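You operate a simulated robot arm through the tools that you are given. There is no shell and no other tool. Be economical: measure what you need, move in short steps, check, and stop when the job is done.

You run a simulated robot arm. Do the job below in one go: nothing can be reset, and whatever is moved stays where it is left.

## Task
Raise the tub to 20 on the lift gauge, then mix its water even.
Fine: free the orange lift latch, turn the blue knob, lock again; run the stand motor, then switch it off.

It is judged by the outcome, as a careful person would: the job done as asked, and still so three seconds after it is handed in. It fails if anything else is knocked over, pushed out of place, dropped, spilled or broken.

## Robot
A 6-joint arm with a two-finger parallel gripper, fixed in place. Base frame: the origin is at the foot of the arm, x ahead of it, y to its left, z up. Units: m, rad, N and s.
With the tool pointing down near the work surface it reaches from about 0.16 to 0.74 m from the base axis. Its first joint turns from -2.897 to 2.897 rad. Payload 3.91 kg.
The tool frame sits at the grasp point between the pads (the TCP): z along the fingers, y along the line on which they close. The tips reach 0.03 m beyond it. The gripper opens to 0.11 m. The fingers are 0.02 m wide and 0.01 m thick; the gripper's body (0.048 by 0.112 m) begins 0.055 m behind the TCP.
Orientation is that of the tool frame in the base frame, as [roll, pitch, yaw] about the fixed x, y, z axes, in that order (R = Rz(yaw) Ry(pitch) Rx(roll)). With the fingers straight down and closing along the base's y, the tool's x points along the base's -x, its y along +y and its z along -z.

## Interface
- The arm moves only by the tool drive_tool. Its argument "rows" is a list of rows, each a list of 3 entries, a list of its own where there are three numbers: the turn, a rotation vector about the base's x, y, z in rad, then the shift along the base's x, y, z in m, then the opening, from 0 (shut) to 1 (fully open). In form: [[[ax, ay, az], [tx, ty, tz], jaw], ...]. A call has 1 to 12 rows; each row shifts and turns the commanded pose from where the row before left it. A row lasts 0.2 s, in which the tool goes at most 0.05 m and 0.15 rad; a call with a longer step from one row to the next is refused whole, and so is a gripper value outside its range. A pose out of reach is approached as far as the arm can. The call stops where the force on the tool passes 40 N (or 10 N more than at its start, if that is more) or the arm is blocked; 0.2 s more then pass. Each finger travels about 0.045 m/s and halts on what it meets, pressing with about 43 N; the grip force reading is that of the motor and also rises with nothing between the fingers. The clock runs only during rows and for 0.2 s after the last one: add rows that do not move to give the fingers time. The reply holds the time, the measured pose of the TCP, the force on the tool along the base axes, the opening and the grip force, in the units named above and with some noise.
- Cameras (640 x 400 px; columns grow to the right, rows downward): "scene" is fixed at [0.2196, 0.6491, 1.4786]; the picture's right is [-0.92, -0.38, 0.00], its down [-0.21, 0.51, -0.83] and it looks along [0.32, -0.77, -0.55] (base axes); focal length 262 px, centre (320, 200). "wrist" rides on the gripper at [0.071, 0.022, -0.107] in the tool frame; the picture's right is [-0.29, 0.96, 0.00], its down [-0.76, -0.23, -0.61] and it looks along [-0.58, -0.18, 0.79] (tool axes); focal length 243 px, centre (320, 200).
- snapshot(camera): a new picture of that camera. No time passes.
- slide_trunk(by): slides the trunk up (or, below 0, down) by that many m; the arm rides with it, the base frame stays. It gives what a move gives, with no picture.
- point_at(camera, pixels): for up to 12 pixels [column, row] of the newest picture of that camera ("zoom" is the newest enlarged one), the place [x, y, z] in the base frame of the surface seen there, good to about 0.002 m. No time passes.
- inspect(camera, box): a new picture of the part [left, top, right, bottom] of that camera's present view, enlarged. No time passes.
- finish_job(): hands the job in; it is judged then, once.

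Go step by step. Measure first, check grasps and placings, and put right what went wrong. The budget is 80 turns and 46 pictures, counting those below and the enlarged ones. Unless the task says otherwise, let go and move clear before handing in, and close with one line.

The tools are called after "Call:" by a JSON object that holds its "method" and its "body". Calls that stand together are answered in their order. drive_tool: Moves the arm, as the interface text tells. Its arguments: {"type":"object","properties":{"rows":{"type":"array"}},"required":["rows"]} The other tools are called the same way: slide_trunk (by) slides the trunk up or down; snapshot (camera) takes a picture; point_at (camera, pixels) gives the place of the surface under pixels of a picture; inspect (camera, box) takes an enlarged picture of a part of a camera's view; finish_job () hands the job in.

At the start:

```text
time: 0.0
ee_pos: [0.325, 0.0243, 1.3464]
tcp_rot: [-3.141, 0.004, 3.14]
contact_force: [-0.8, -0.6, 0.6]
grip_width: 0.1101
grasp_force: 0.1
trunk travel left (down, up): [-0.514, 0.076]
```

scene: 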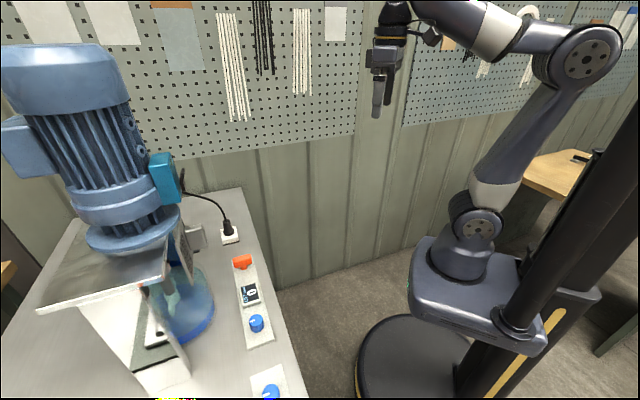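
wrist: 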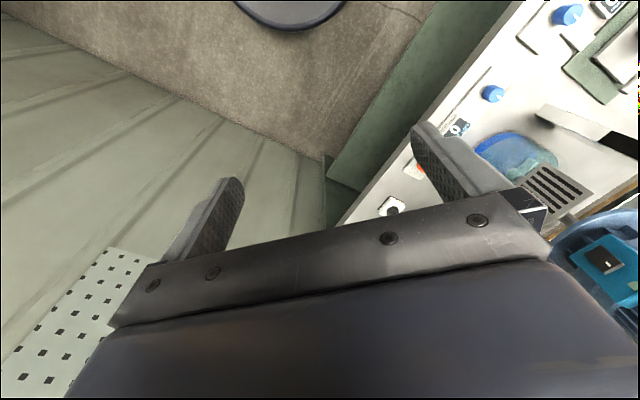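

The scene shows a panel with an orange latch near (242,262), a gauge near (250,293) and a blue knob near (256,323), plus another knob near (271,391) and a teal switch box on the motor near (165,178). I'll enlarge these before moving.

Call:
{"method": "inspect", "body": {"camera": "scene", "box": [180, 220, 340, 400]}}

Call:
{"method": "inspect", "body": {"camera": "scene", "box": [60, 130, 260, 400]}}

Call:
{"method": "inspect", "body": {"camera": "wrist", "box": [380, 0, 640, 300]}}

Call:
{"method": "point_at", "body": {"camera": "scene", "pixels": [[242, 262], [250, 293], [256, 323], [271, 391], [165, 178], [177, 178], [230, 230], [185, 310], [264, 345], [195, 235]]}}

```text
2.22 times, centred on (260, 310) of scene
```

zoom: 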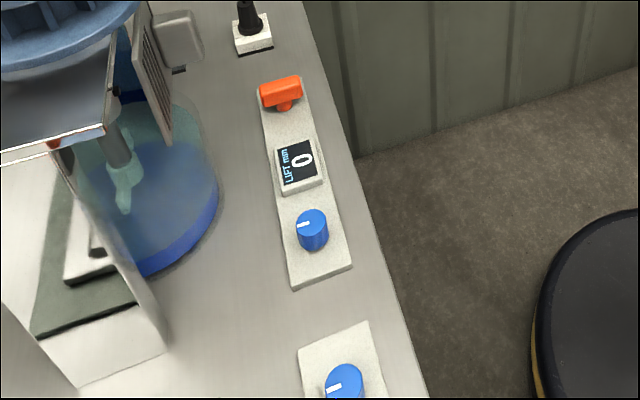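

```text
1.48 times, centred on (160, 265) of scene
```

zoom: 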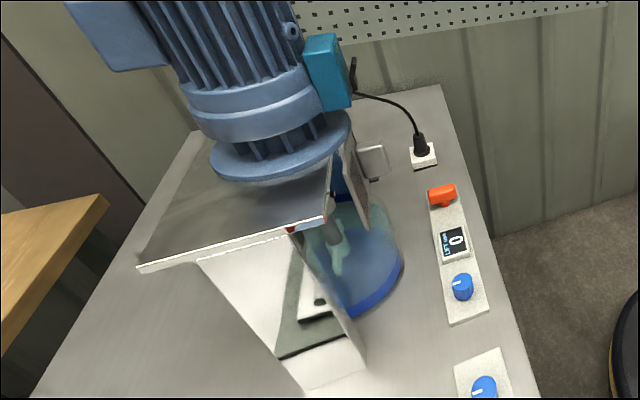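

```text
1.33 times, centred on (510, 150) of wrist
```

zoom: 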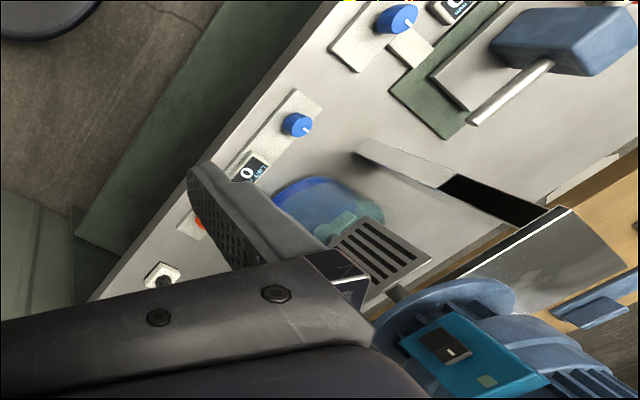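

```text
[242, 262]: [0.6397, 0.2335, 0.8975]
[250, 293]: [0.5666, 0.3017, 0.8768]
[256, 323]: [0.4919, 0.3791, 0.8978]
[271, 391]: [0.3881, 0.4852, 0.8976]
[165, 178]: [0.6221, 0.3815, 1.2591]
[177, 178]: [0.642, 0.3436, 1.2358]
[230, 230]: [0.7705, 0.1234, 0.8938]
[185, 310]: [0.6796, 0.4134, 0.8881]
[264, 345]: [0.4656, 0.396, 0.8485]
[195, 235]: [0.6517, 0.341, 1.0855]
```

The latch is at about (0.64,0.23), the knob at (0.49,0.38), and the teal box with a black rocker is on the motor. I'll turn the wrist camera toward the stand to get a better view.

Call:
{"method": "drive_tool", "body": {"rows": [[[0, 0, 0.14], [-0.01, -0.01, 0], 1], [[0, 0, 0.14], [-0.01, -0.01, 0], 1], [[0, 0, 0.14], [-0.01, -0.01, 0], 1], [[0, 0, 0.14], [-0.01, -0.01, 0], 1], [[0, 0, 0.14], [-0.01, -0.01, 0], 1], [[0, 0, 0.14], [0, 0, 0], 1], [[0, 0, 0.14], [0, 0, 0], 1]]}}

Call:
{"method": "snapshot", "body": {"camera": "wrist"}}

```text
time: 1.6
ee_pos: [0.2772, -0.0255, 1.3371]
tcp_rot: [-3.141, 0.003, -2.158]
contact_force: [0.6, -0.2, 0.1]
grip_width: 0.1098
grasp_force: 0.1
out of reach, approached as far as the arm can: row 3, 5
trunk travel left (down, up): [-0.514, 0.076]
```

```text
40 pictures are left
```

wrist: 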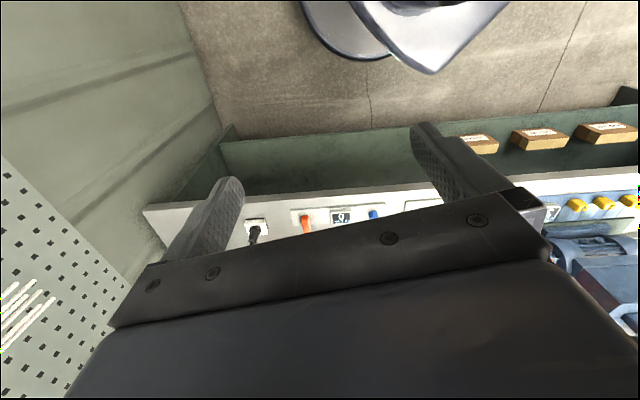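

The latch, gauge and knob show at rows 215–230 in the wrist view but they're small. I'll move closer, above the near side of the panel, keeping clear of the motor.

Call:
{"method": "drive_tool", "body": {"rows": [[[0, 0, 0], [0.015, 0.03, -0.02], 1], [[0, 0, 0], [0.015, 0.03, -0.02], 1], [[0, 0, 0], [0.015, 0.03, -0.02], 1], [[0, 0, 0], [0.015, 0.03, -0.02], 1], [[0, 0, 0], [0.015, 0.03, -0.02], 1], [[0, 0, 0], [0.015, 0.03, -0.02], 1], [[0, 0, 0], [0.015, 0.03, -0.02], 1], [[0, 0, 0], [0.015, 0.03, -0.02], 1], [[0, 0, 0], [0.015, 0.02, -0.02], 1]]}}

Call:
{"method": "snapshot", "body": {"camera": "wrist"}}

Call:
{"method": "snapshot", "body": {"camera": "scene"}}

```text
time: 3.6
ee_pos: [0.411, 0.2367, 1.1573]
tcp_rot: [3.141, 0.001, -2.161]
contact_force: [-0.6, -0.6, -0.1]
grip_width: 0.1099
grasp_force: 0.0
trunk travel left (down, up): [-0.514, 0.076]
```

```text
39 pictures are left
```

wrist: 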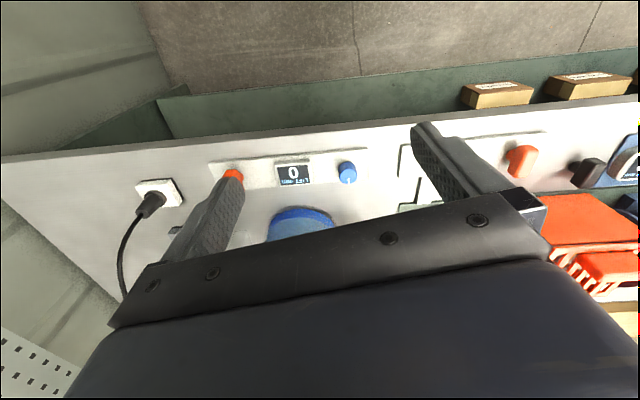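

```text
38 pictures are left
```

scene: 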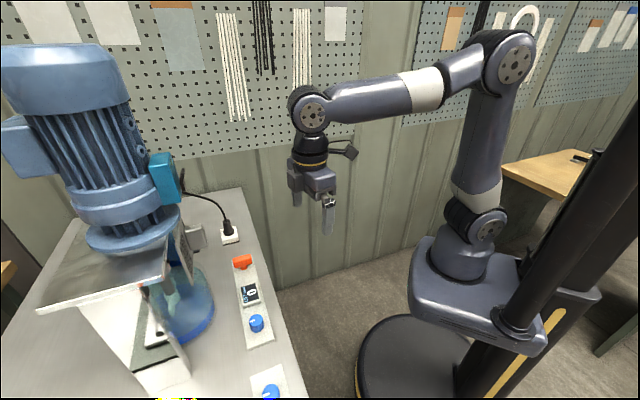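

Latch at (233,174), gauge at (293,173) and knob at (347,172) are visible. I'll measure and enlarge them.

Call:
{"method": "point_at", "body": {"camera": "wrist", "pixels": [[233, 174], [293, 173], [347, 167], [340, 172], [354, 172], [347, 182], [325, 172], [270, 170], [385, 140], [158, 190], [230, 182], [300, 225]]}}

Call:
{"method": "inspect", "body": {"camera": "wrist", "box": [200, 130, 400, 255]}}

Call:
{"method": "inspect", "body": {"camera": "scene", "box": [220, 245, 284, 345]}}

```text
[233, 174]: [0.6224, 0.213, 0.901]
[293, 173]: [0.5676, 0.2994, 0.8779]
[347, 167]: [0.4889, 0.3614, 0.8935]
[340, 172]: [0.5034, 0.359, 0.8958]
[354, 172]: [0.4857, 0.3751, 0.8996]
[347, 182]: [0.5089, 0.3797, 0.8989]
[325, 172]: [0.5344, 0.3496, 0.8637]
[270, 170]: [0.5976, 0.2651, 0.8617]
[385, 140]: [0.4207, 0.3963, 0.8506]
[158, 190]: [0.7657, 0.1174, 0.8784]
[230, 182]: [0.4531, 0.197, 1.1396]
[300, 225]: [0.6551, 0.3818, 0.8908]
```

```text
3.20 times, centred on (300, 192) of wrist
```

zoom: 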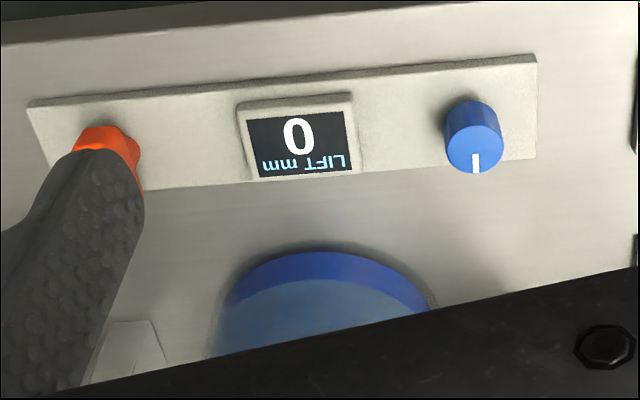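

```text
4.00 times, centred on (252, 295) of scene
```

zoom: 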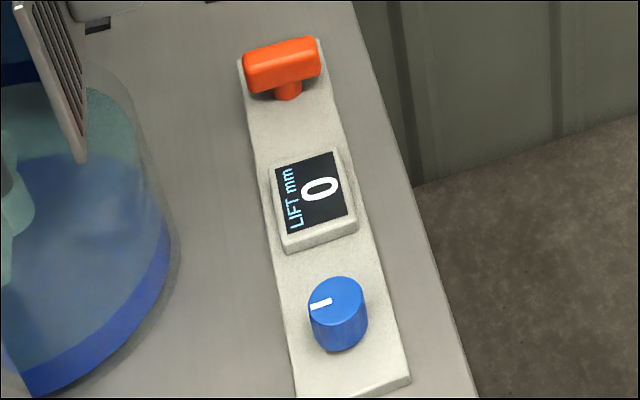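

The latch is a T-handle on a post and the knob a cylinder. I'll measure both closely from this zoom.

Call:
{"method": "point_at", "body": {"camera": "zoom", "pixels": [[338, 296], [314, 305], [362, 293], [337, 281], [340, 318], [250, 60], [316, 47], [283, 50], [285, 70], [286, 92], [250, 88], [318, 72]]}}

```text
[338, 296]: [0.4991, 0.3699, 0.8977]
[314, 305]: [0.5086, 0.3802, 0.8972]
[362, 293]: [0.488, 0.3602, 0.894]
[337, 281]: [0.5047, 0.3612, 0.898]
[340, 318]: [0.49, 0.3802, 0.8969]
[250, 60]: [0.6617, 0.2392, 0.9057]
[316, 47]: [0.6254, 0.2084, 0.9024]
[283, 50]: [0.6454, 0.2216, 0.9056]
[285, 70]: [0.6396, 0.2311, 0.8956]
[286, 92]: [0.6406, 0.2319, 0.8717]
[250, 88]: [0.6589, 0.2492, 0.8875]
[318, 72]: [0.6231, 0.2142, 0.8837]
```

Knob centre ≈ (0.498,0.370), top 0.898; latch bar ≈ centred (0.642,0.226), along +45°, z 0.884–0.906. I'll go above the latch with the fingers closing along the panel line (yaw −2.356).

Call:
{"method": "drive_tool", "body": {"rows": [[[0, 0, -0.0244], [0.029, -0.0013, -0.0125], 1], [[0, 0, -0.0244], [0.029, -0.0013, -0.0125], 1], [[0, 0, -0.0244], [0.029, -0.0013, -0.0125], 1], [[0, 0, -0.0244], [0.029, -0.0013, -0.0125], 0.8], [[0, 0, -0.0244], [0.029, -0.0013, -0.0125], 0.7], [[0, 0, -0.0244], [0.029, -0.0013, -0.0125], 0.6], [[0, 0, -0.0244], [0.029, -0.0013, -0.0125], 0.6], [[0, 0, -0.0244], [0.028, -0.0013, -0.0125], 0.6], [[0, 0, 0], [0, 0, 0], 0.6]]}}

Call:
{"method": "snapshot", "body": {"camera": "wrist"}}

Call:
{"method": "snapshot", "body": {"camera": "scene"}}

```text
time: 5.6
ee_pos: [0.6434, 0.2241, 1.057]
tcp_rot: [-3.141, 0.002, -2.355]
contact_force: [0.3, 0.6, 0.1]
grip_width: 0.066
grasp_force: 0.1
trunk travel left (down, up): [-0.514, 0.076]
```

```text
35 pictures are left
```

wrist: 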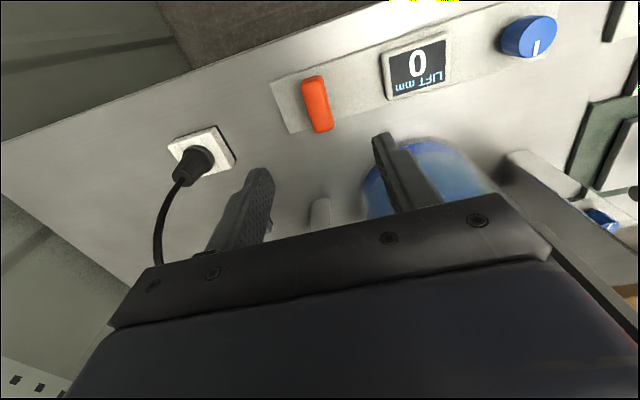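

```text
34 pictures are left
```

scene: 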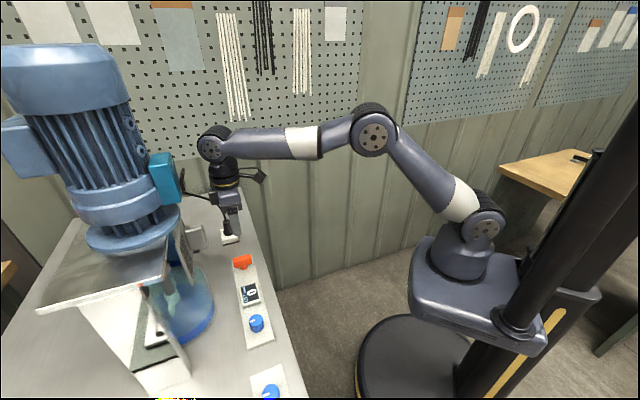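

The wrist view shows the latch at (317,103) clearly. I'll measure its ends from here.

Call:
{"method": "point_at", "body": {"camera": "wrist", "pixels": [[313, 82], [317, 103], [321, 124], [305, 103], [326, 103], [522, 38], [417, 70], [320, 210], [203, 160]]}}

```text
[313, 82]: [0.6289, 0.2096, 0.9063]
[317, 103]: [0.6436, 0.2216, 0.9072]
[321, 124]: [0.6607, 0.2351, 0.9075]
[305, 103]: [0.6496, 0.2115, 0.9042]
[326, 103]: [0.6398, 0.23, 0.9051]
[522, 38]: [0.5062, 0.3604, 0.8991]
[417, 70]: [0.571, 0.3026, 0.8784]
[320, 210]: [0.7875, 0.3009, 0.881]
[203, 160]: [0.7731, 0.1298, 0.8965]
```

Latch centre ≈ (0.644,0.223). I'll descend so the tips reach z≈0.873 and close on the bar.

Call:
{"method": "drive_tool", "body": {"rows": [[[0, 0, 0], [0, 0, -0.03], 0.6], [[0, 0, 0], [0, 0, -0.03], 0.6], [[0, 0, 0], [0, 0, -0.03], 0.6], [[0, 0, 0], [0, 0, -0.03], 0.6], [[0, 0, 0], [0, 0, -0.02], 0.6], [[0, 0, 0], [0, 0, -0.014], 0.6], [[0, 0, 0], [0, 0, 0], 0.4], [[0, 0, 0], [0, 0, 0], 0.2], [[0, 0, 0], [0, 0, 0], 0.15], [[0, 0, 0], [0, 0, 0], 0.12], [[0, 0, 0], [0, 0, 0], 0.1]]}}

Call:
{"method": "inspect", "body": {"camera": "scene", "box": [160, 170, 320, 350]}}

```text
time: 8.0
ee_pos: [0.6448, 0.2214, 0.9031]
tcp_rot: [-3.141, 0.002, -2.356]
contact_force: [13.5, -10.6, -1.0]
grip_width: 0.0238
grasp_force: 45.2
trunk travel left (down, up): [-0.514, 0.076]
```

```text
2.22 times, centred on (240, 260) of scene
```

zoom: 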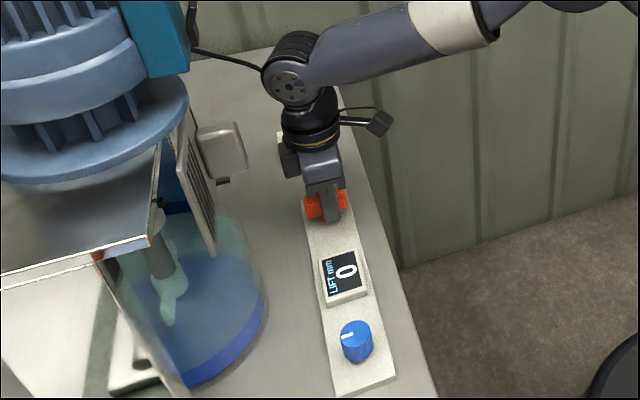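

The bar is gripped (0.024 m) with a side force of (13.5,-10.6), so I'll shift slightly with it and try a turn.

Call:
{"method": "drive_tool", "body": {"rows": [[[0, 0, 0], [0.0015, -0.0015, 0], 0.1], [[0, 0, 0.1], [0, 0, 0], 0.1], [[0, 0, 0.1], [0, 0, 0], 0.1], [[0, 0, 0.1], [0, 0, 0], 0.1], [[0, 0, 0], [0, 0, 0], 0.1]]}}

Call:
{"method": "inspect", "body": {"camera": "scene", "box": [210, 220, 290, 310]}}

```text
time: 9.2
ee_pos: [0.6462, 0.2197, 0.9028]
tcp_rot: [-3.142, 0.005, -2.055]
contact_force: [17.7, -14.1, 4.4]
grip_width: 0.024
grasp_force: 45.0
trunk travel left (down, up): [-0.514, 0.076]
```

```text
4.44 times, centred on (250, 265) of scene
```

zoom: 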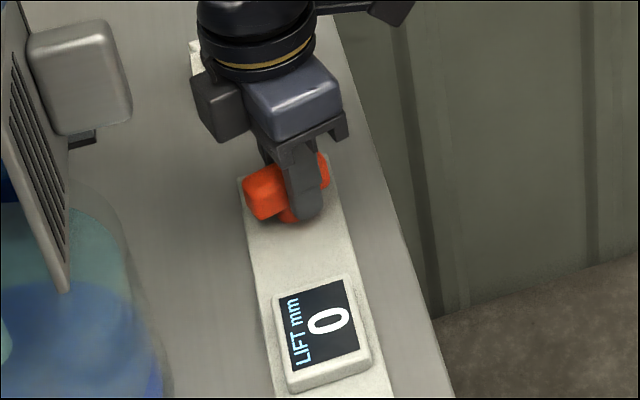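

The bar followed the +0.3 rad turn. The side force grew, so I'll shift back a little and continue turning.

Call:
{"method": "drive_tool", "body": {"rows": [[[0, 0, 0], [-0.002, 0.002, 0], 0.1], [[0, 0, 0], [-0.002, 0.002, 0], 0.1], [[0, 0, 0.1], [0, 0, 0], 0.1], [[0, 0, 0.1], [0, 0, 0], 0.1], [[0, 0, 0.1], [0, 0, 0], 0.1], [[0, 0, 0.1], [0, 0, 0], 0.1], [[0, 0, 0], [0, 0, 0], 0.1]]}}

Call:
{"method": "inspect", "body": {"camera": "scene", "box": [210, 220, 290, 310]}}

```text
time: 9.8
ee_pos: [0.6458, 0.2204, 0.9029]
tcp_rot: [-3.131, 0.005, -2.059]
contact_force: [13.5, -11.2, -4.1]
grip_width: 0.024
grasp_force: 44.8
trunk travel left (down, up): [-0.514, 0.076]
stopped in row 2: the force on the tool passed its limit (the readings are from after the stop); the commanded pose is now the measured one
```

```text
4.44 times, centred on (250, 265) of scene
```

zoom: 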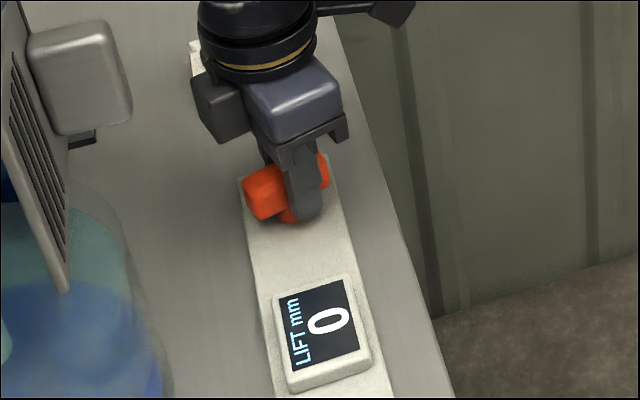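

The shift back hit the limit, so the present centre is where the post wants the tool. I'll just continue turning from here.

Call:
{"method": "drive_tool", "body": {"rows": [[[0, 0, 0.1], [0, 0, 0], 0.1], [[0, 0, 0.1], [0, 0, 0], 0.1], [[0, 0, 0.1], [0, 0, 0], 0.1], [[0, 0, 0.1], [0, 0, 0], 0.1], [[0, 0, 0], [0, 0, 0], 0.1]]}}

Call:
{"method": "inspect", "body": {"camera": "scene", "box": [210, 220, 290, 310]}}

```text
time: 11.0
ee_pos: [0.6492, 0.2201, 0.9029]
tcp_rot: [-3.135, 0.005, -1.656]
contact_force: [35.9, -18.8, -3.3]
grip_width: 0.0242
grasp_force: 45.0
trunk travel left (down, up): [-0.514, 0.076]
```

```text
4.44 times, centred on (250, 265) of scene
```

zoom: 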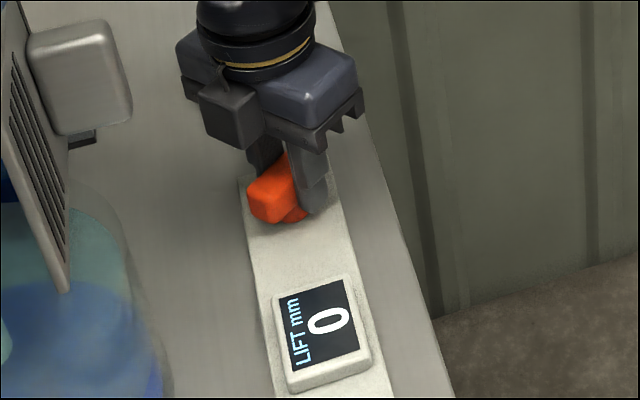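

Side force rises as it turns (35.9 N), so the grip isn't centred on the pivot. I'll open the fingers and look at where the bar is.

Call:
{"method": "drive_tool", "body": {"rows": [[[0, 0, 0], [0, 0, 0], 0.3], [[0, 0, 0], [0, 0, 0], 0.5], [[0, 0, 0], [0, 0, 0], 0.6], [[0, 0, 0], [0, 0, 0.03], 0.6], [[0, 0, 0], [0, 0, 0.03], 0.6]]}}

Call:
{"method": "inspect", "body": {"camera": "scene", "box": [210, 220, 290, 310]}}

Call:
{"method": "snapshot", "body": {"camera": "wrist"}}

```text
time: 12.2
ee_pos: [0.6435, 0.2243, 0.9657]
tcp_rot: [-3.136, 0.003, -1.658]
contact_force: [0.2, -0.4, -0.9]
grip_width: 0.0661
grasp_force: 0.2
trunk travel left (down, up): [-0.514, 0.076]
```

```text
4.44 times, centred on (250, 265) of scene
```

zoom: 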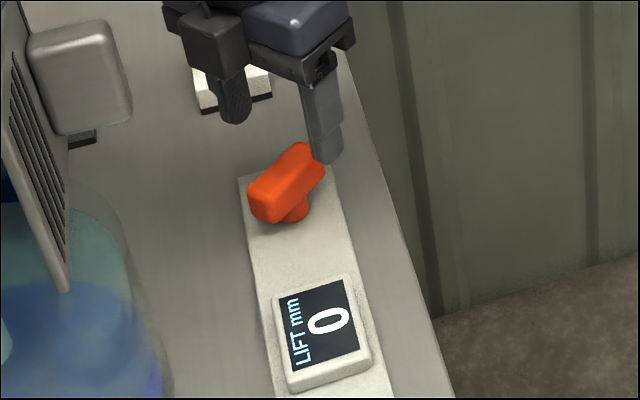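

```text
28 pictures are left
```

wrist: 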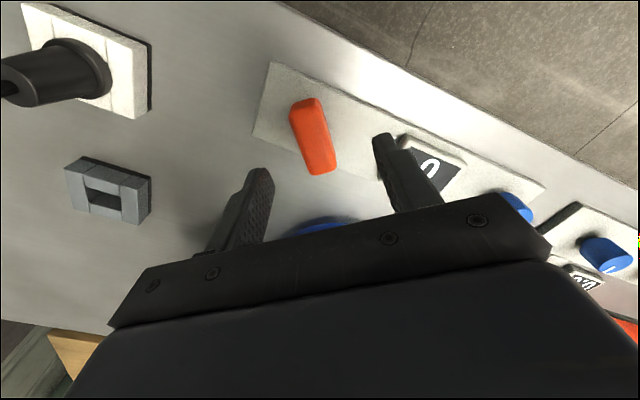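

The bar has turned and stays put. I'll measure it again.

Call:
{"method": "point_at", "body": {"camera": "wrist", "pixels": [[305, 105], [312, 130], [320, 165], [298, 133], [328, 130]]}}

```text
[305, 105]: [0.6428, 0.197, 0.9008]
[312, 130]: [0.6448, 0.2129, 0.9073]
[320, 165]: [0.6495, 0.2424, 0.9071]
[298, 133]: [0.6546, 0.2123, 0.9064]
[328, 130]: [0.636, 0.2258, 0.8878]
```

The bar now lies along about 82°, centred near (0.647,0.220), roughly 0.7 rad turned. I'll recentre, regrip and continue turning.

Call:
{"method": "drive_tool", "body": {"rows": [[[0, 0, 0], [0.0035, -0.003, -0.03], 0.6], [[0, 0, 0], [0, 0, -0.033], 0.6], [[0, 0, 0], [0, 0, 0], 0.3], [[0, 0, 0], [0, 0, 0], 0.15], [[0, 0, 0], [0, 0, 0], 0.12], [[0, 0, 0], [0, 0, 0], 0.1], [[0, 0, 0.1], [0, 0, 0], 0.1], [[0, 0, 0.1], [0, 0, 0], 0.1], [[0, 0, 0.1], [0, 0, 0], 0.1], [[0, 0, 0], [0, 0, 0], 0.1]]}}

```text
time: 14.4
ee_pos: [0.6495, 0.2198, 0.903]
tcp_rot: [-3.133, 0.002, -1.359]
contact_force: [17.2, 2.5, 4.7]
grip_width: 0.0238
grasp_force: 44.6
trunk travel left (down, up): [-0.514, 0.076]
```

It follows with a lower force (17 N). I'll continue turning with a small +x shift.

Call:
{"method": "drive_tool", "body": {"rows": [[[0, 0, 0], [0.002, 0, 0], 0.1], [[0, 0, 0.1], [0, 0, 0], 0.1], [[0, 0, 0.1], [0, 0, 0], 0.1], [[0, 0, 0.1], [0, 0.001, 0], 0.1], [[0, 0, 0.1], [0, 0, 0], 0.1], [[0, 0, 0.1], [0, 0.001, 0], 0.1], [[0, 0, 0.1], [0, 0, 0], 0.1], [[0, 0, 0], [0, 0, 0], 0.1]]}}

Call:
{"method": "inspect", "body": {"camera": "scene", "box": [210, 220, 290, 310]}}

```text
time: 16.2
ee_pos: [0.6505, 0.2213, 0.9017]
tcp_rot: [-3.135, 0.001, -0.759]
contact_force: [25.2, 1.2, 11.2]
grip_width: 0.0244
grasp_force: 44.3
trunk travel left (down, up): [-0.514, 0.076]
```

```text
4.44 times, centred on (250, 265) of scene
```

zoom: 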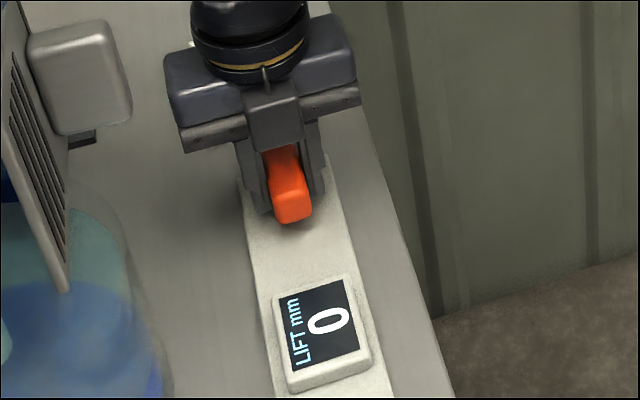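

The bar is now along the panel, about 90° turned. I'll release, rise and check it stays.

Call:
{"method": "drive_tool", "body": {"rows": [[[0, 0, 0], [0, 0, 0], 0.3], [[0, 0, 0], [0, 0, 0], 0.5], [[0, 0, 0], [0, 0, 0], 0.6], [[0, 0, 0], [0, 0, 0.03], 0.6], [[0, 0, 0], [0, 0, 0.04], 0.6], [[0, 0, 0], [0, 0, 0.04], 0.6]]}}

Call:
{"method": "snapshot", "body": {"camera": "wrist"}}

Call:
{"method": "inspect", "body": {"camera": "scene", "box": [210, 220, 290, 345]}}

```text
time: 17.6
ee_pos: [0.6482, 0.2218, 1.0114]
tcp_rot: [-3.137, 0.003, -0.757]
contact_force: [-0.3, 0.1, 0.5]
grip_width: 0.0661
grasp_force: 0.1
trunk travel left (down, up): [-0.514, 0.076]
```

```text
26 pictures are left
```

wrist: 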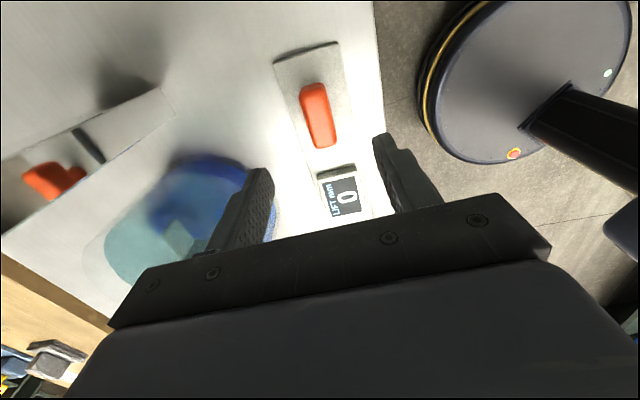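

```text
3.20 times, centred on (250, 282) of scene
```

zoom: 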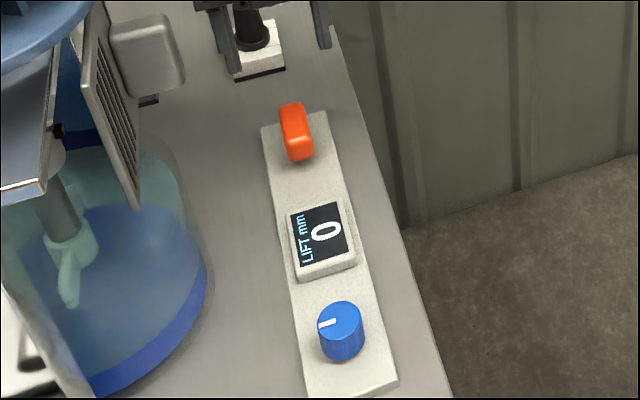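

The latch stays freed along the panel (zoom 295,130) and the gauge still reads 0. I'll go above the knob at about (0.499,0.370), turning the tool back to about −1.57.

Call:
{"method": "drive_tool", "body": {"rows": [[[0, 0, -0.135], [-0.025, 0.0247, 0], 0.6], [[0, 0, -0.135], [-0.025, 0.0247, 0], 0.6], [[0, 0, -0.135], [-0.025, 0.0247, 0], 0.6], [[0, 0, -0.135], [-0.025, 0.0247, 0], 0.6], [[0, 0, -0.135], [-0.025, 0.0247, 0], 0.6], [[0, 0, -0.135], [-0.024, 0.0247, 0], 0.6], [[0, 0, 0], [0, 0, 0], 0.6]]}}

Call:
{"method": "snapshot", "body": {"camera": "wrist"}}

```text
time: 19.2
ee_pos: [0.4994, 0.3708, 1.0113]
tcp_rot: [-3.134, 0.003, -1.571]
contact_force: [0.0, 0.0, -0.2]
grip_width: 0.0659
grasp_force: 0.0
trunk travel left (down, up): [-0.514, 0.076]
```

```text
24 pictures are left
```

wrist: 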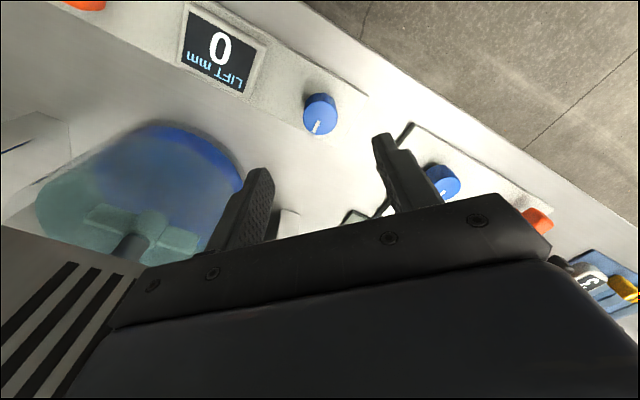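

Call:
{"method": "point_at", "body": {"camera": "wrist", "pixels": [[320, 122], [305, 120], [335, 122], [318, 104], [314, 133], [290, 217], [265, 60]]}}

```text
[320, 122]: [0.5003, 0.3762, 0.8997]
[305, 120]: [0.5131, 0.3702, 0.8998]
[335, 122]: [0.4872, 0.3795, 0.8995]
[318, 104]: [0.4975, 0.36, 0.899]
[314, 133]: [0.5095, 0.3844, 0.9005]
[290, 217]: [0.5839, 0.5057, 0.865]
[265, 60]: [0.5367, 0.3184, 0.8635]
```

Knob centre ≈ (0.500,0.372), well under the TCP. I'll descend, grip it and try a small turn clockwise.

Call:
{"method": "drive_tool", "body": {"rows": [[[0, 0, 0], [0.0005, 0.001, -0.03], 0.6], [[0, 0, 0], [0, 0, -0.03], 0.6], [[0, 0, 0], [0, 0, -0.03], 0.6], [[0, 0, 0], [0, 0, -0.02], 0.6], [[0, 0, 0], [0, 0, 0], 0.4], [[0, 0, 0], [0, 0, 0], 0.25], [[0, 0, 0], [0, 0, 0], 0.2], [[0, 0, 0], [0, 0, 0], 0.2], [[0, 0, -0.1], [0, 0, 0], 0.2], [[0, 0, -0.1], [0, 0, 0], 0.2], [[0, 0, -0.1], [0, 0, 0], 0.2], [[0, 0, 0], [0, 0, 0], 0.2]]}}

Call:
{"method": "inspect", "body": {"camera": "scene", "box": [130, 220, 290, 345]}}

```text
time: 21.8
ee_pos: [0.4994, 0.3708, 0.9011]
tcp_rot: [-3.135, 0.002, -1.869]
contact_force: [-9.8, 0.2, -4.1]
grip_width: 0.0317
grasp_force: 44.7
trunk travel left (down, up): [-0.514, 0.076]
```

```text
3.20 times, centred on (210, 282) of scene
```

zoom: 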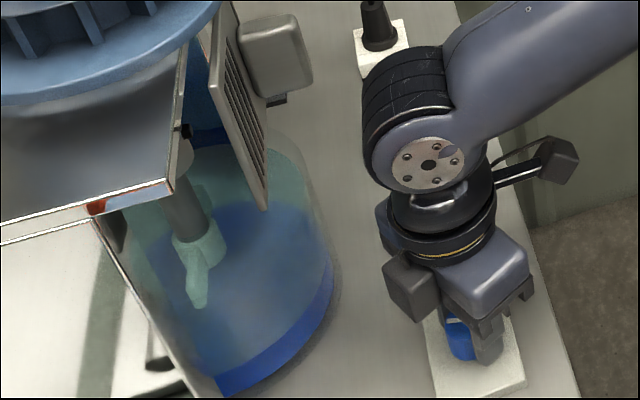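

The scene view of the gauge is blocked by the arm, so I'll check the wrist camera.

Call:
{"method": "inspect", "body": {"camera": "wrist", "box": [0, 0, 400, 250]}}

```text
1.60 times, centred on (200, 125) of wrist
```

zoom: 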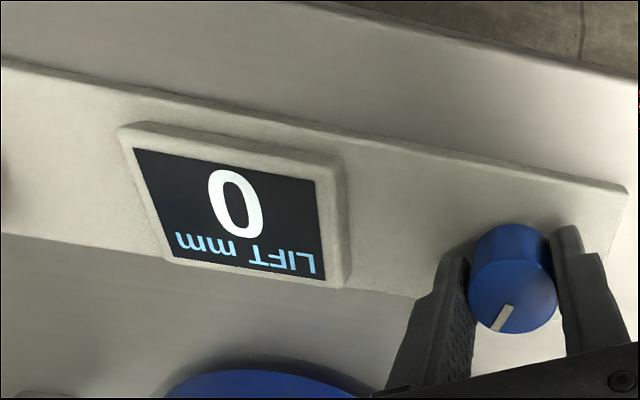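

The gauge shows 0 after a clockwise turn, so I'll try counter-clockwise past the start.

Call:
{"method": "drive_tool", "body": {"rows": [[[0, 0, 0.1], [0, 0, 0], 0.2], [[0, 0, 0.1], [0, 0, 0], 0.2], [[0, 0, 0.1], [0, 0, 0], 0.2], [[0, 0, 0.1], [0, 0, 0], 0.2], [[0, 0, 0.1], [0, 0, 0], 0.2], [[0, 0, 0.1], [0, 0, 0], 0.2], [[0, 0, 0], [0, 0, 0], 0.2]]}}

Call:
{"method": "inspect", "body": {"camera": "wrist", "box": [100, 0, 420, 200]}}

```text
time: 23.4
ee_pos: [0.5005, 0.3705, 0.9014]
tcp_rot: [-3.137, 0.004, -1.266]
contact_force: [-8.4, 0.3, -2.5]
grip_width: 0.0318
grasp_force: 45.1
trunk travel left (down, up): [-0.514, 0.076]
```

```text
2.00 times, centred on (260, 100) of wrist
```

zoom: 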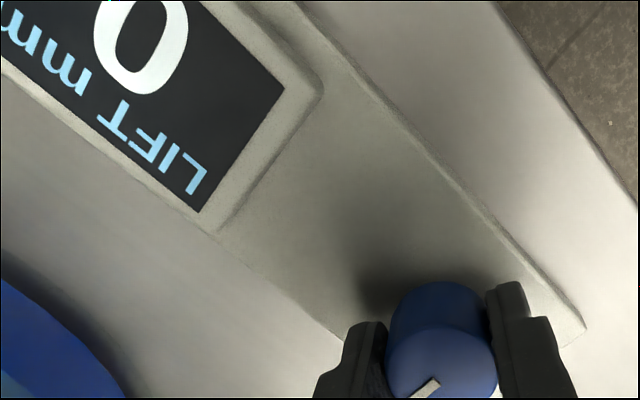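

The mark now lags the fingers (zoom 425,388), so counter-clockwise is against a stop. I'll turn clockwise further and watch the gauge.

Call:
{"method": "drive_tool", "body": {"rows": [[[0, 0, -0.12], [0, 0, 0], 0.2], [[0, 0, -0.12], [0, 0, 0], 0.2], [[0, 0, -0.12], [0, 0, 0], 0.2], [[0, 0, -0.12], [0, 0, 0], 0.2], [[0, 0, -0.12], [0, 0, 0], 0.2], [[0, 0, -0.12], [0, 0, 0], 0.2], [[0, 0, -0.12], [0, 0, 0], 0.2], [[0, 0, -0.12], [0, 0, 0], 0.2], [[0, 0, 0], [0, 0, 0], 0.2]]}}

Call:
{"method": "inspect", "body": {"camera": "wrist", "box": [0, 0, 400, 250]}}

```text
time: 25.4
ee_pos: [0.4971, 0.3709, 0.9014]
tcp_rot: [-3.137, 0.002, -2.229]
contact_force: [-23.4, 0.8, -7.0]
grip_width: 0.0318
grasp_force: 45.0
trunk travel left (down, up): [-0.514, 0.076]
```

```text
1.60 times, centred on (200, 125) of wrist
```

zoom: 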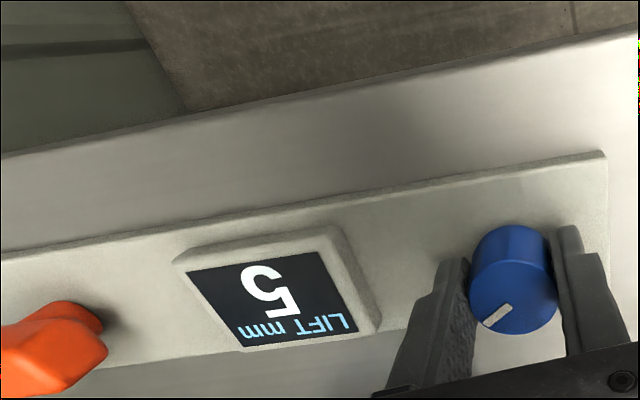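

The gauge reads 5, so clockwise raises and the latch is free. I'll continue clockwise, easing the side force with a small −x shift.

Call:
{"method": "drive_tool", "body": {"rows": [[[0, 0, -0.12], [-0.001, 0, 0], 0.2], [[0, 0, -0.12], [-0.001, 0, 0], 0.2], [[0, 0, -0.12], [0, 0, 0], 0.2], [[0, 0, -0.12], [0, 0, 0], 0.2], [[0, 0, -0.12], [0, 0, 0], 0.2], [[0, 0, -0.12], [0, 0, 0], 0.2], [[0, 0, -0.12], [0, 0, 0], 0.2], [[0, 0, -0.12], [0, 0, 0], 0.2], [[0, 0, 0], [0, 0, 0], 0.2]]}}

Call:
{"method": "inspect", "body": {"camera": "wrist", "box": [0, 0, 400, 250]}}

```text
time: 27.4
ee_pos: [0.4974, 0.3729, 0.9015]
tcp_rot: [-3.135, 0.006, 3.094]
contact_force: [-16.0, 14.9, -5.1]
grip_width: 0.0317
grasp_force: 44.8
trunk travel left (down, up): [-0.514, 0.076]
```

```text
1.60 times, centred on (200, 125) of wrist
```

zoom: 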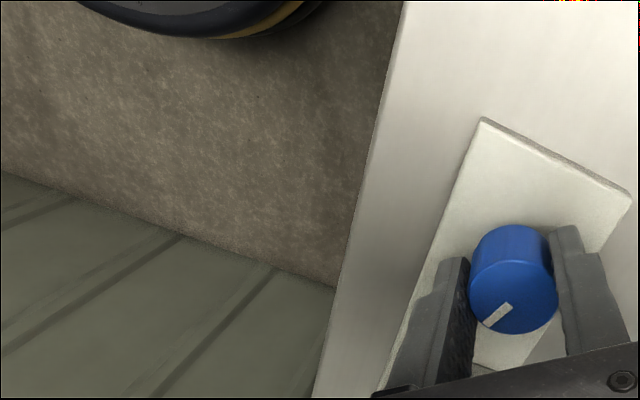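

The gauge is out of the wrist view now, so I'll try the scene camera.

Call:
{"method": "inspect", "body": {"camera": "scene", "box": [130, 220, 290, 345]}}

```text
3.20 times, centred on (210, 282) of scene
```

zoom: 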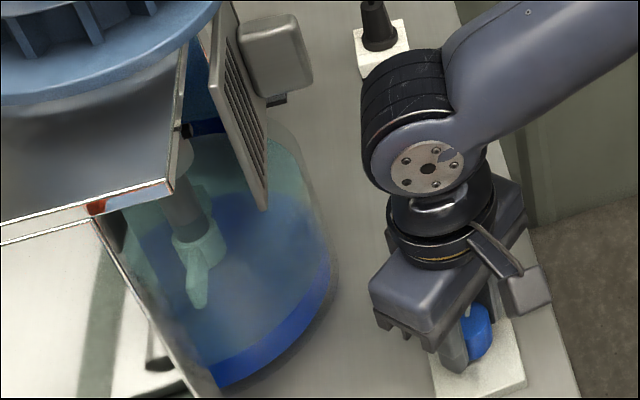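

The gauge is hidden there too. I'll open and turn the tool back about 1.4 rad around the knob for the next grip, then read the gauge.

Call:
{"method": "drive_tool", "body": {"rows": [[[0, 0, 0], [0, 0, 0], 0.4], [[0, 0, 0], [0, 0, 0], 0.6], [[0, 0, 0.14], [0, 0, 0], 0.6], [[0, 0, 0.14], [0, 0, 0], 0.6], [[0, 0, 0.14], [0, 0, 0], 0.6], [[0, 0, 0.14], [0, 0, 0], 0.6], [[0, 0, 0.14], [0, 0, 0], 0.6], [[0, 0, 0.14], [0, 0, 0], 0.6], [[0, 0, 0.14], [0, 0, 0], 0.6], [[0, 0, 0.14], [0, 0, 0], 0.6], [[0, 0, 0.14], [0, 0, 0], 0.6], [[0, 0, 0.14], [0, 0, 0], 0.6]]}}

Call:
{"method": "inspect", "body": {"camera": "wrist", "box": [0, 0, 400, 250]}}

```text
time: 30.0
ee_pos: [0.4986, 0.372, 0.9002]
tcp_rot: [-3.135, 0.003, -1.787]
contact_force: [-0.4, -0.2, 0.3]
grip_width: 0.066
grasp_force: 0.0
trunk travel left (down, up): [-0.514, 0.076]
```

```text
1.60 times, centred on (200, 125) of wrist
```

zoom: 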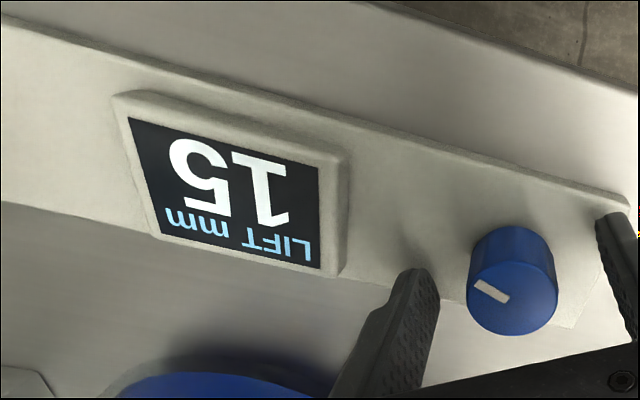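

The gauge reads 15; about 0.1 rad per mm, so about 0.48 rad more is needed. I'll grip here, turn 0.4 and read.

Call:
{"method": "drive_tool", "body": {"rows": [[[0, 0, 0], [0, 0, 0], 0.4], [[0, 0, 0], [0, 0, 0], 0.25], [[0, 0, 0], [0, 0, 0], 0.2], [[0, 0, 0], [0, 0, 0], 0.2], [[0, 0, -0.1], [0, 0, 0], 0.2], [[0, 0, -0.1], [0, 0, 0], 0.2], [[0, 0, -0.1], [0, 0, 0], 0.2], [[0, 0, -0.1], [0, 0, 0], 0.2], [[0, 0, 0], [0, 0, 0], 0.2]]}}

Call:
{"method": "inspect", "body": {"camera": "wrist", "box": [0, 0, 400, 250]}}

```text
time: 32.0
ee_pos: [0.4977, 0.3705, 0.9024]
tcp_rot: [-3.136, 0.004, -2.19]
contact_force: [-0.7, -0.1, 0.0]
grip_width: 0.0315
grasp_force: 45.2
trunk travel left (down, up): [-0.514, 0.076]
```

```text
1.60 times, centred on (200, 125) of wrist
```

zoom: 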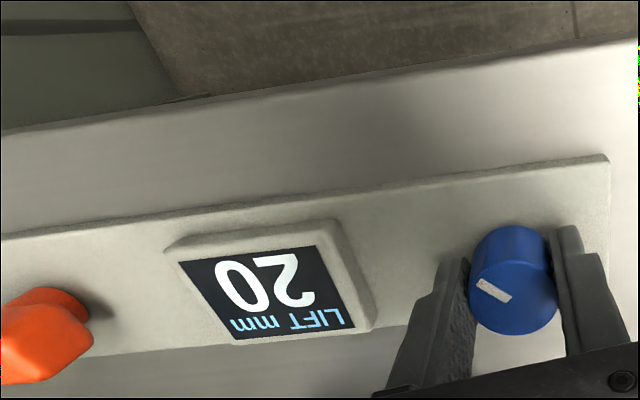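

The gauge reads 20. I'll release, rise and confirm the reading stays.

Call:
{"method": "drive_tool", "body": {"rows": [[[0, 0, 0], [0, 0, 0], 0.4], [[0, 0, 0], [0, 0, 0], 0.6], [[0, 0, 0], [0, 0, 0.03], 0.6], [[0, 0, 0], [0, 0, 0.04], 0.6], [[0, 0, 0], [0, 0, 0.04], 0.6], [[0, 0, 0.1], [0, 0, 0], 0.6], [[0, 0, 0.1], [0, 0, 0], 0.6]]}}

Call:
{"method": "inspect", "body": {"camera": "wrist", "box": [0, 0, 400, 250]}}

```text
time: 33.6
ee_pos: [0.5006, 0.3708, 1.0117]
tcp_rot: [-3.136, 0.003, -1.987]
contact_force: [-0.5, -0.3, -0.7]
grip_width: 0.0661
grasp_force: 0.1
trunk travel left (down, up): [-0.514, 0.076]
```

```text
1.60 times, centred on (200, 125) of wrist
```

zoom: 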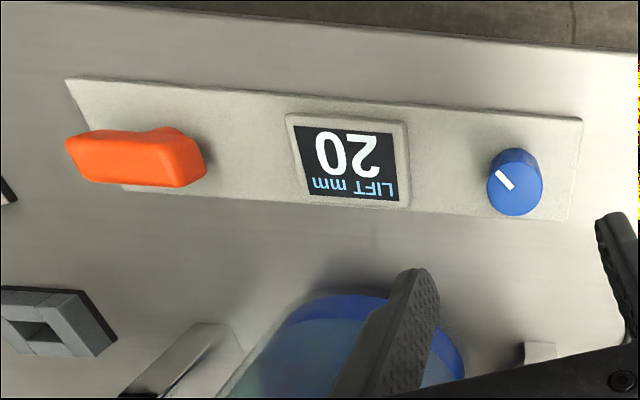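

20 holds. Next is locking the latch; I'll measure the bar from this zoom.

Call:
{"method": "point_at", "body": {"camera": "zoom", "pixels": [[72, 150], [200, 160], [135, 165], [137, 145], [135, 184]]}}

```text
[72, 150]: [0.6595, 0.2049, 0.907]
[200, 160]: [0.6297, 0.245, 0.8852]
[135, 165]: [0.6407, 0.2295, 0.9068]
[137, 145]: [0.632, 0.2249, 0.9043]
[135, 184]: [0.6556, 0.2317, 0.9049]
```

Bar centre ≈ (0.645,0.224), aligned with the panel. I'll go above it with yaw −0.757, descend and grip.

Call:
{"method": "drive_tool", "body": {"rows": [[[0, 0, 0.1367], [0.0162, -0.0165, 0], 0.6], [[0, 0, 0.1367], [0.0162, -0.0165, 0], 0.6], [[0, 0, 0.1367], [0.0162, -0.0165, 0], 0.6], [[0, 0, 0.1367], [0.0162, -0.0165, 0], 0.6], [[0, 0, 0.1367], [0.0162, -0.0165, 0], 0.6], [[0, 0, 0.1367], [0.0162, -0.0165, 0], 0.6], [[0, 0, 0.1367], [0.0162, -0.0165, 0], 0.6], [[0, 0, 0.1367], [0.0162, -0.0165, 0], 0.6], [[0, 0, 0.1367], [0.0162, -0.0165, 0], 0.6], [[0, 0, 0], [0, 0, 0], 0.6]]}}

Call:
{"method": "drive_tool", "body": {"rows": [[[0, 0, 0], [0, 0, -0.03], 0.6], [[0, 0, 0], [0, 0, -0.03], 0.6], [[0, 0, 0], [0, 0, -0.03], 0.6], [[0, 0, 0], [0, 0, -0.019], 0.6], [[0, 0, 0], [0, 0, 0], 0.3], [[0, 0, 0], [0, 0, 0], 0.15], [[0, 0, 0], [0, 0, 0], 0.12], [[0, 0, 0], [0, 0, 0], 0.1], [[0, 0, 0], [0, 0, 0], 0.1]]}}

```text
time: 35.8
ee_pos: [0.6441, 0.2218, 1.011]
tcp_rot: [-3.134, 0.004, -0.757]
contact_force: [0.2, 0.0, -0.6]
grip_width: 0.0659
grasp_force: 0.1
trunk travel left (down, up): [-0.514, 0.076]
```

```text
time: 37.8
ee_pos: [0.6467, 0.226, 0.902]
tcp_rot: [-3.133, 0.002, -0.76]
contact_force: [19.3, 16.7, 0.9]
grip_width: 0.0241
grasp_force: 45.4
trunk travel left (down, up): [-0.514, 0.076]
```

Gripped, with the bar offset along (+,+). I'll shift 3 mm that way, then turn back clockwise.

Call:
{"method": "drive_tool", "body": {"rows": [[[0, 0, 0], [0.003, 0.003, 0], 0.1], [[0, 0, -0.1], [0, 0, 0], 0.1], [[0, 0, -0.1], [0, 0, 0], 0.1], [[0, 0, -0.1], [0, 0, 0], 0.1], [[0, 0, -0.1], [0, 0, 0], 0.1], [[0, 0, 0], [0, 0, 0], 0.1]]}}

```text
time: 39.2
ee_pos: [0.6462, 0.2265, 0.9011]
tcp_rot: [-3.134, 0.003, -1.162]
contact_force: [4.2, 9.8, 7.0]
grip_width: 0.0238
grasp_force: 45.0
trunk travel left (down, up): [-0.514, 0.076]
```

Forces are low and it follows. I'll continue clockwise.

Call:
{"method": "drive_tool", "body": {"rows": [[[0, 0, -0.1], [0, 0, 0], 0.1], [[0, 0, -0.1], [0, 0, 0], 0.1], [[0, 0, -0.1], [0, 0, 0], 0.1], [[0, 0, -0.1], [0, 0, 0], 0.1], [[0, 0, -0.1], [0, 0, 0], 0.1], [[0, 0, -0.1], [0, 0, 0], 0.1], [[0, 0, -0.1], [0, 0, 0], 0.1], [[0, 0, -0.1], [0, 0, 0], 0.1], [[0, 0, 0], [0, 0, 0], 0.1]]}}

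```text
time: 41.2
ee_pos: [0.6496, 0.227, 0.902]
tcp_rot: [-3.135, 0.003, -1.96]
contact_force: [17.8, 13.9, 8.2]
grip_width: 0.024
grasp_force: 44.9
trunk travel left (down, up): [-0.514, 0.076]
```

About 0.4 rad remain to the original bar direction. I'll finish the turn slightly past it to seat against its stop, then release and rise.

Call:
{"method": "drive_tool", "body": {"rows": [[[0, 0, -0.1], [0, 0, 0], 0.1], [[0, 0, -0.1], [0, 0, 0], 0.1], [[0, 0, -0.1], [0, 0, 0], 0.1], [[0, 0, -0.1], [0, 0, 0], 0.1], [[0, 0, -0.04], [0, 0, 0], 0.1], [[0, 0, 0], [0, 0, 0], 0.1], [[0, 0, 0], [0, 0, 0], 0.4], [[0, 0, 0], [0, 0, 0], 0.6], [[0, 0, 0], [0, 0, 0.04], 0.6], [[0, 0, 0], [0, 0, 0.04], 0.6], [[0, 0, 0], [0, 0, 0.04], 0.6]]}}

Call:
{"method": "snapshot", "body": {"camera": "wrist"}}

```text
time: 43.6
ee_pos: [0.6494, 0.2252, 1.0217]
tcp_rot: [-3.136, 0.004, -2.4]
contact_force: [0.5, 0.2, 0.3]
grip_width: 0.0659
grasp_force: 0.1
trunk travel left (down, up): [-0.514, 0.076]
```

```text
14 pictures are left
```

wrist: 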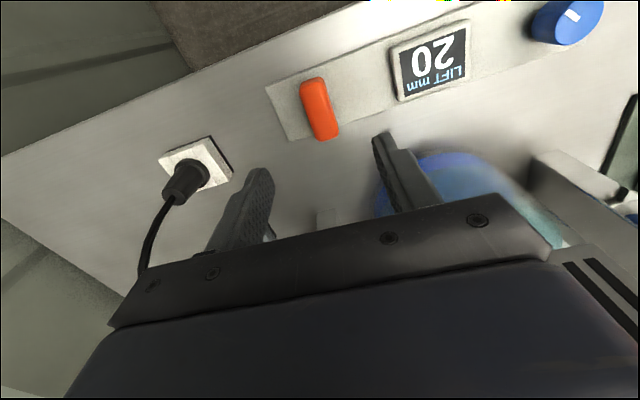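

The latch is locked and the gauge reads 20. Next, the motor switch: I'll enlarge the teal box in the scene view.

Call:
{"method": "inspect", "body": {"camera": "scene", "box": [130, 140, 210, 220]}}

Call:
{"method": "point_at", "body": {"camera": "zoom", "pixels": [[170, 120], [310, 120], [200, 480], [340, 450], [380, 200], [385, 300], [400, 350], [370, 380], [420, 320], [360, 120]]}}

```text
5.00 times, centred on (170, 180) of scene
```

zoom: 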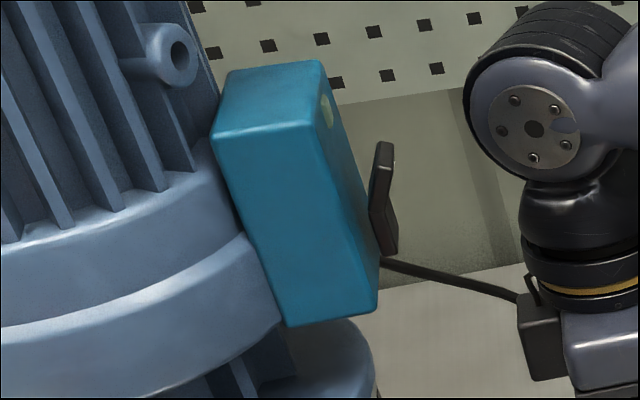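

```text
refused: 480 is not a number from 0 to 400
```

The paddle sits on the box's robot-facing side at zoom (385,200). I'll measure it.

Call:
{"method": "point_at", "body": {"camera": "zoom", "pixels": [[225, 125], [325, 115], [285, 315], [375, 310], [378, 260], [385, 150], [381, 190], [388, 245], [325, 110], [315, 70], [340, 200], [385, 170]]}}

```text
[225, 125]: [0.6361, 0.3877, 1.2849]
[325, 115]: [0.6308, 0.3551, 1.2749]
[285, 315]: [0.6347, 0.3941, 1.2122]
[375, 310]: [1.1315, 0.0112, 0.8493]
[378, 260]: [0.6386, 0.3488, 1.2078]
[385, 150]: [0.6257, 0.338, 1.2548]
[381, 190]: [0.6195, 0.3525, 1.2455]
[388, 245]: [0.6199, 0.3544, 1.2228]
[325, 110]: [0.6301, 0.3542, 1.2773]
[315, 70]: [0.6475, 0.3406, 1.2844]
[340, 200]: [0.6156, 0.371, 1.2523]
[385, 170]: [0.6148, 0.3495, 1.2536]
```

Paddle ≈ (0.620,0.350, z 1.222–1.257) on a face looking towards the arm. I'll retreat up and back, shut the fingers, then tilt the tool horizontal facing it.

Call:
{"method": "drive_tool", "body": {"rows": [[[0, 0, 0.044], [-0.025, -0.021, 0.025], 0.4], [[0, 0, 0], [-0.025, -0.021, 0.03], 0.2], [[0, 0, 0], [-0.025, -0.021, 0.03], 0], [[0, 0, 0], [-0.025, -0.021, 0.03], 0], [[0, 0, 0], [-0.025, -0.021, 0.03], 0], [[0, 0, 0], [-0.025, -0.021, 0.03], 0], [[0, 0, 0], [0, 0, 0], 0]]}}

Call:
{"method": "drive_tool", "body": {"rows": [[[0.1, -0.1, 0], [0, 0, 0], 0], [[0.1, -0.1, 0], [0, 0, 0], 0], [[0.1, -0.1, 0], [0, 0, 0], 0], [[0.1, -0.1, 0], [0, 0, 0], 0], [[0.1, -0.1, 0], [0, 0, 0], 0], [[0.1, -0.1, 0], [0, 0, 0], 0], [[0.1, -0.1, 0], [0, 0, 0], 0], [[0.1, -0.1, 0], [0, 0, 0], 0], [[0.1, -0.1, 0], [0, 0, 0], 0], [[0.1, -0.1, 0], [0, 0, 0], 0], [[0.1, -0.1, 0], [0, 0, 0], 0], [[0, 0, 0], [0, 0, 0], 0]]}}

Call:
{"method": "snapshot", "body": {"camera": "wrist"}}

```text
time: 45.2
ee_pos: [0.4971, 0.0994, 1.1966]
tcp_rot: [-3.138, 0.004, -2.356]
contact_force: [-0.7, 0.1, 0.3]
grip_width: 0.0001
grasp_force: 37.5
trunk travel left (down, up): [-0.514, 0.076]
```

```text
time: 47.8
ee_pos: [0.4971, 0.0983, 1.1957]
tcp_rot: [-3.086, 1.561, -2.308]
contact_force: [-0.1, -0.7, 0.8]
grip_width: 0.0
grasp_force: 37.8
trunk travel left (down, up): [-0.514, 0.076]
```

```text
12 pictures are left
```

wrist: 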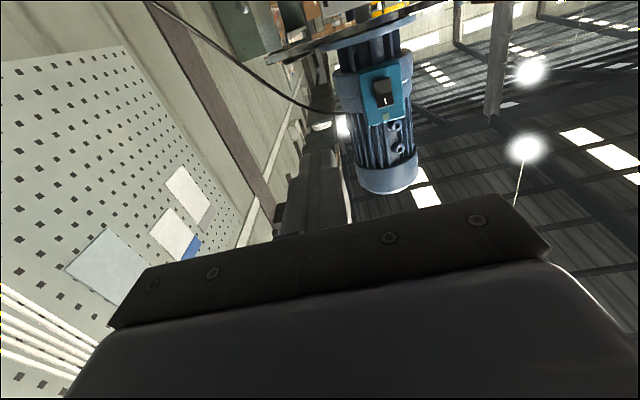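

The tool is horizontal and the switch plate shows at (384,93) in an upside-down view. I'll enlarge it and measure.

Call:
{"method": "inspect", "body": {"camera": "wrist", "box": [344, 54, 424, 134]}}

Call:
{"method": "point_at", "body": {"camera": "wrist", "pixels": [[383, 84], [383, 92], [384, 102], [376, 92], [391, 92], [367, 75], [404, 70], [369, 122], [406, 116], [397, 90]]}}

```text
5.00 times, centred on (384, 94) of wrist
```

zoom: 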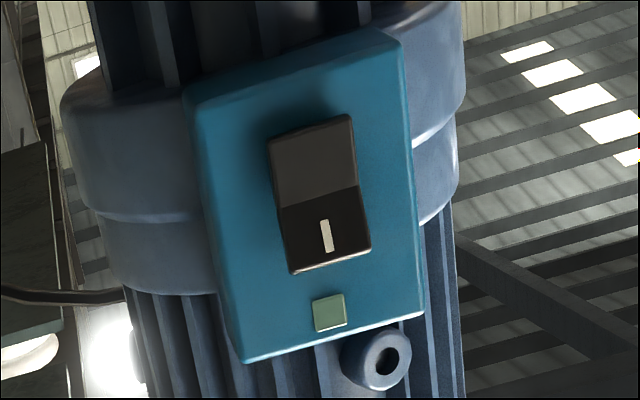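

```text
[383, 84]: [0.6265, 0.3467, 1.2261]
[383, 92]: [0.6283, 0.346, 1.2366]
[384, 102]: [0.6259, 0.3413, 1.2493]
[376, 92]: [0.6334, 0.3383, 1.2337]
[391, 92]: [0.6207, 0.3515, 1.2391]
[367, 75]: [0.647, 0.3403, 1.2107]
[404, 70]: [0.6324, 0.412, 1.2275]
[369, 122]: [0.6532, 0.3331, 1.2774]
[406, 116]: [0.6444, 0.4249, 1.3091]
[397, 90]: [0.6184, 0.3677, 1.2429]
```

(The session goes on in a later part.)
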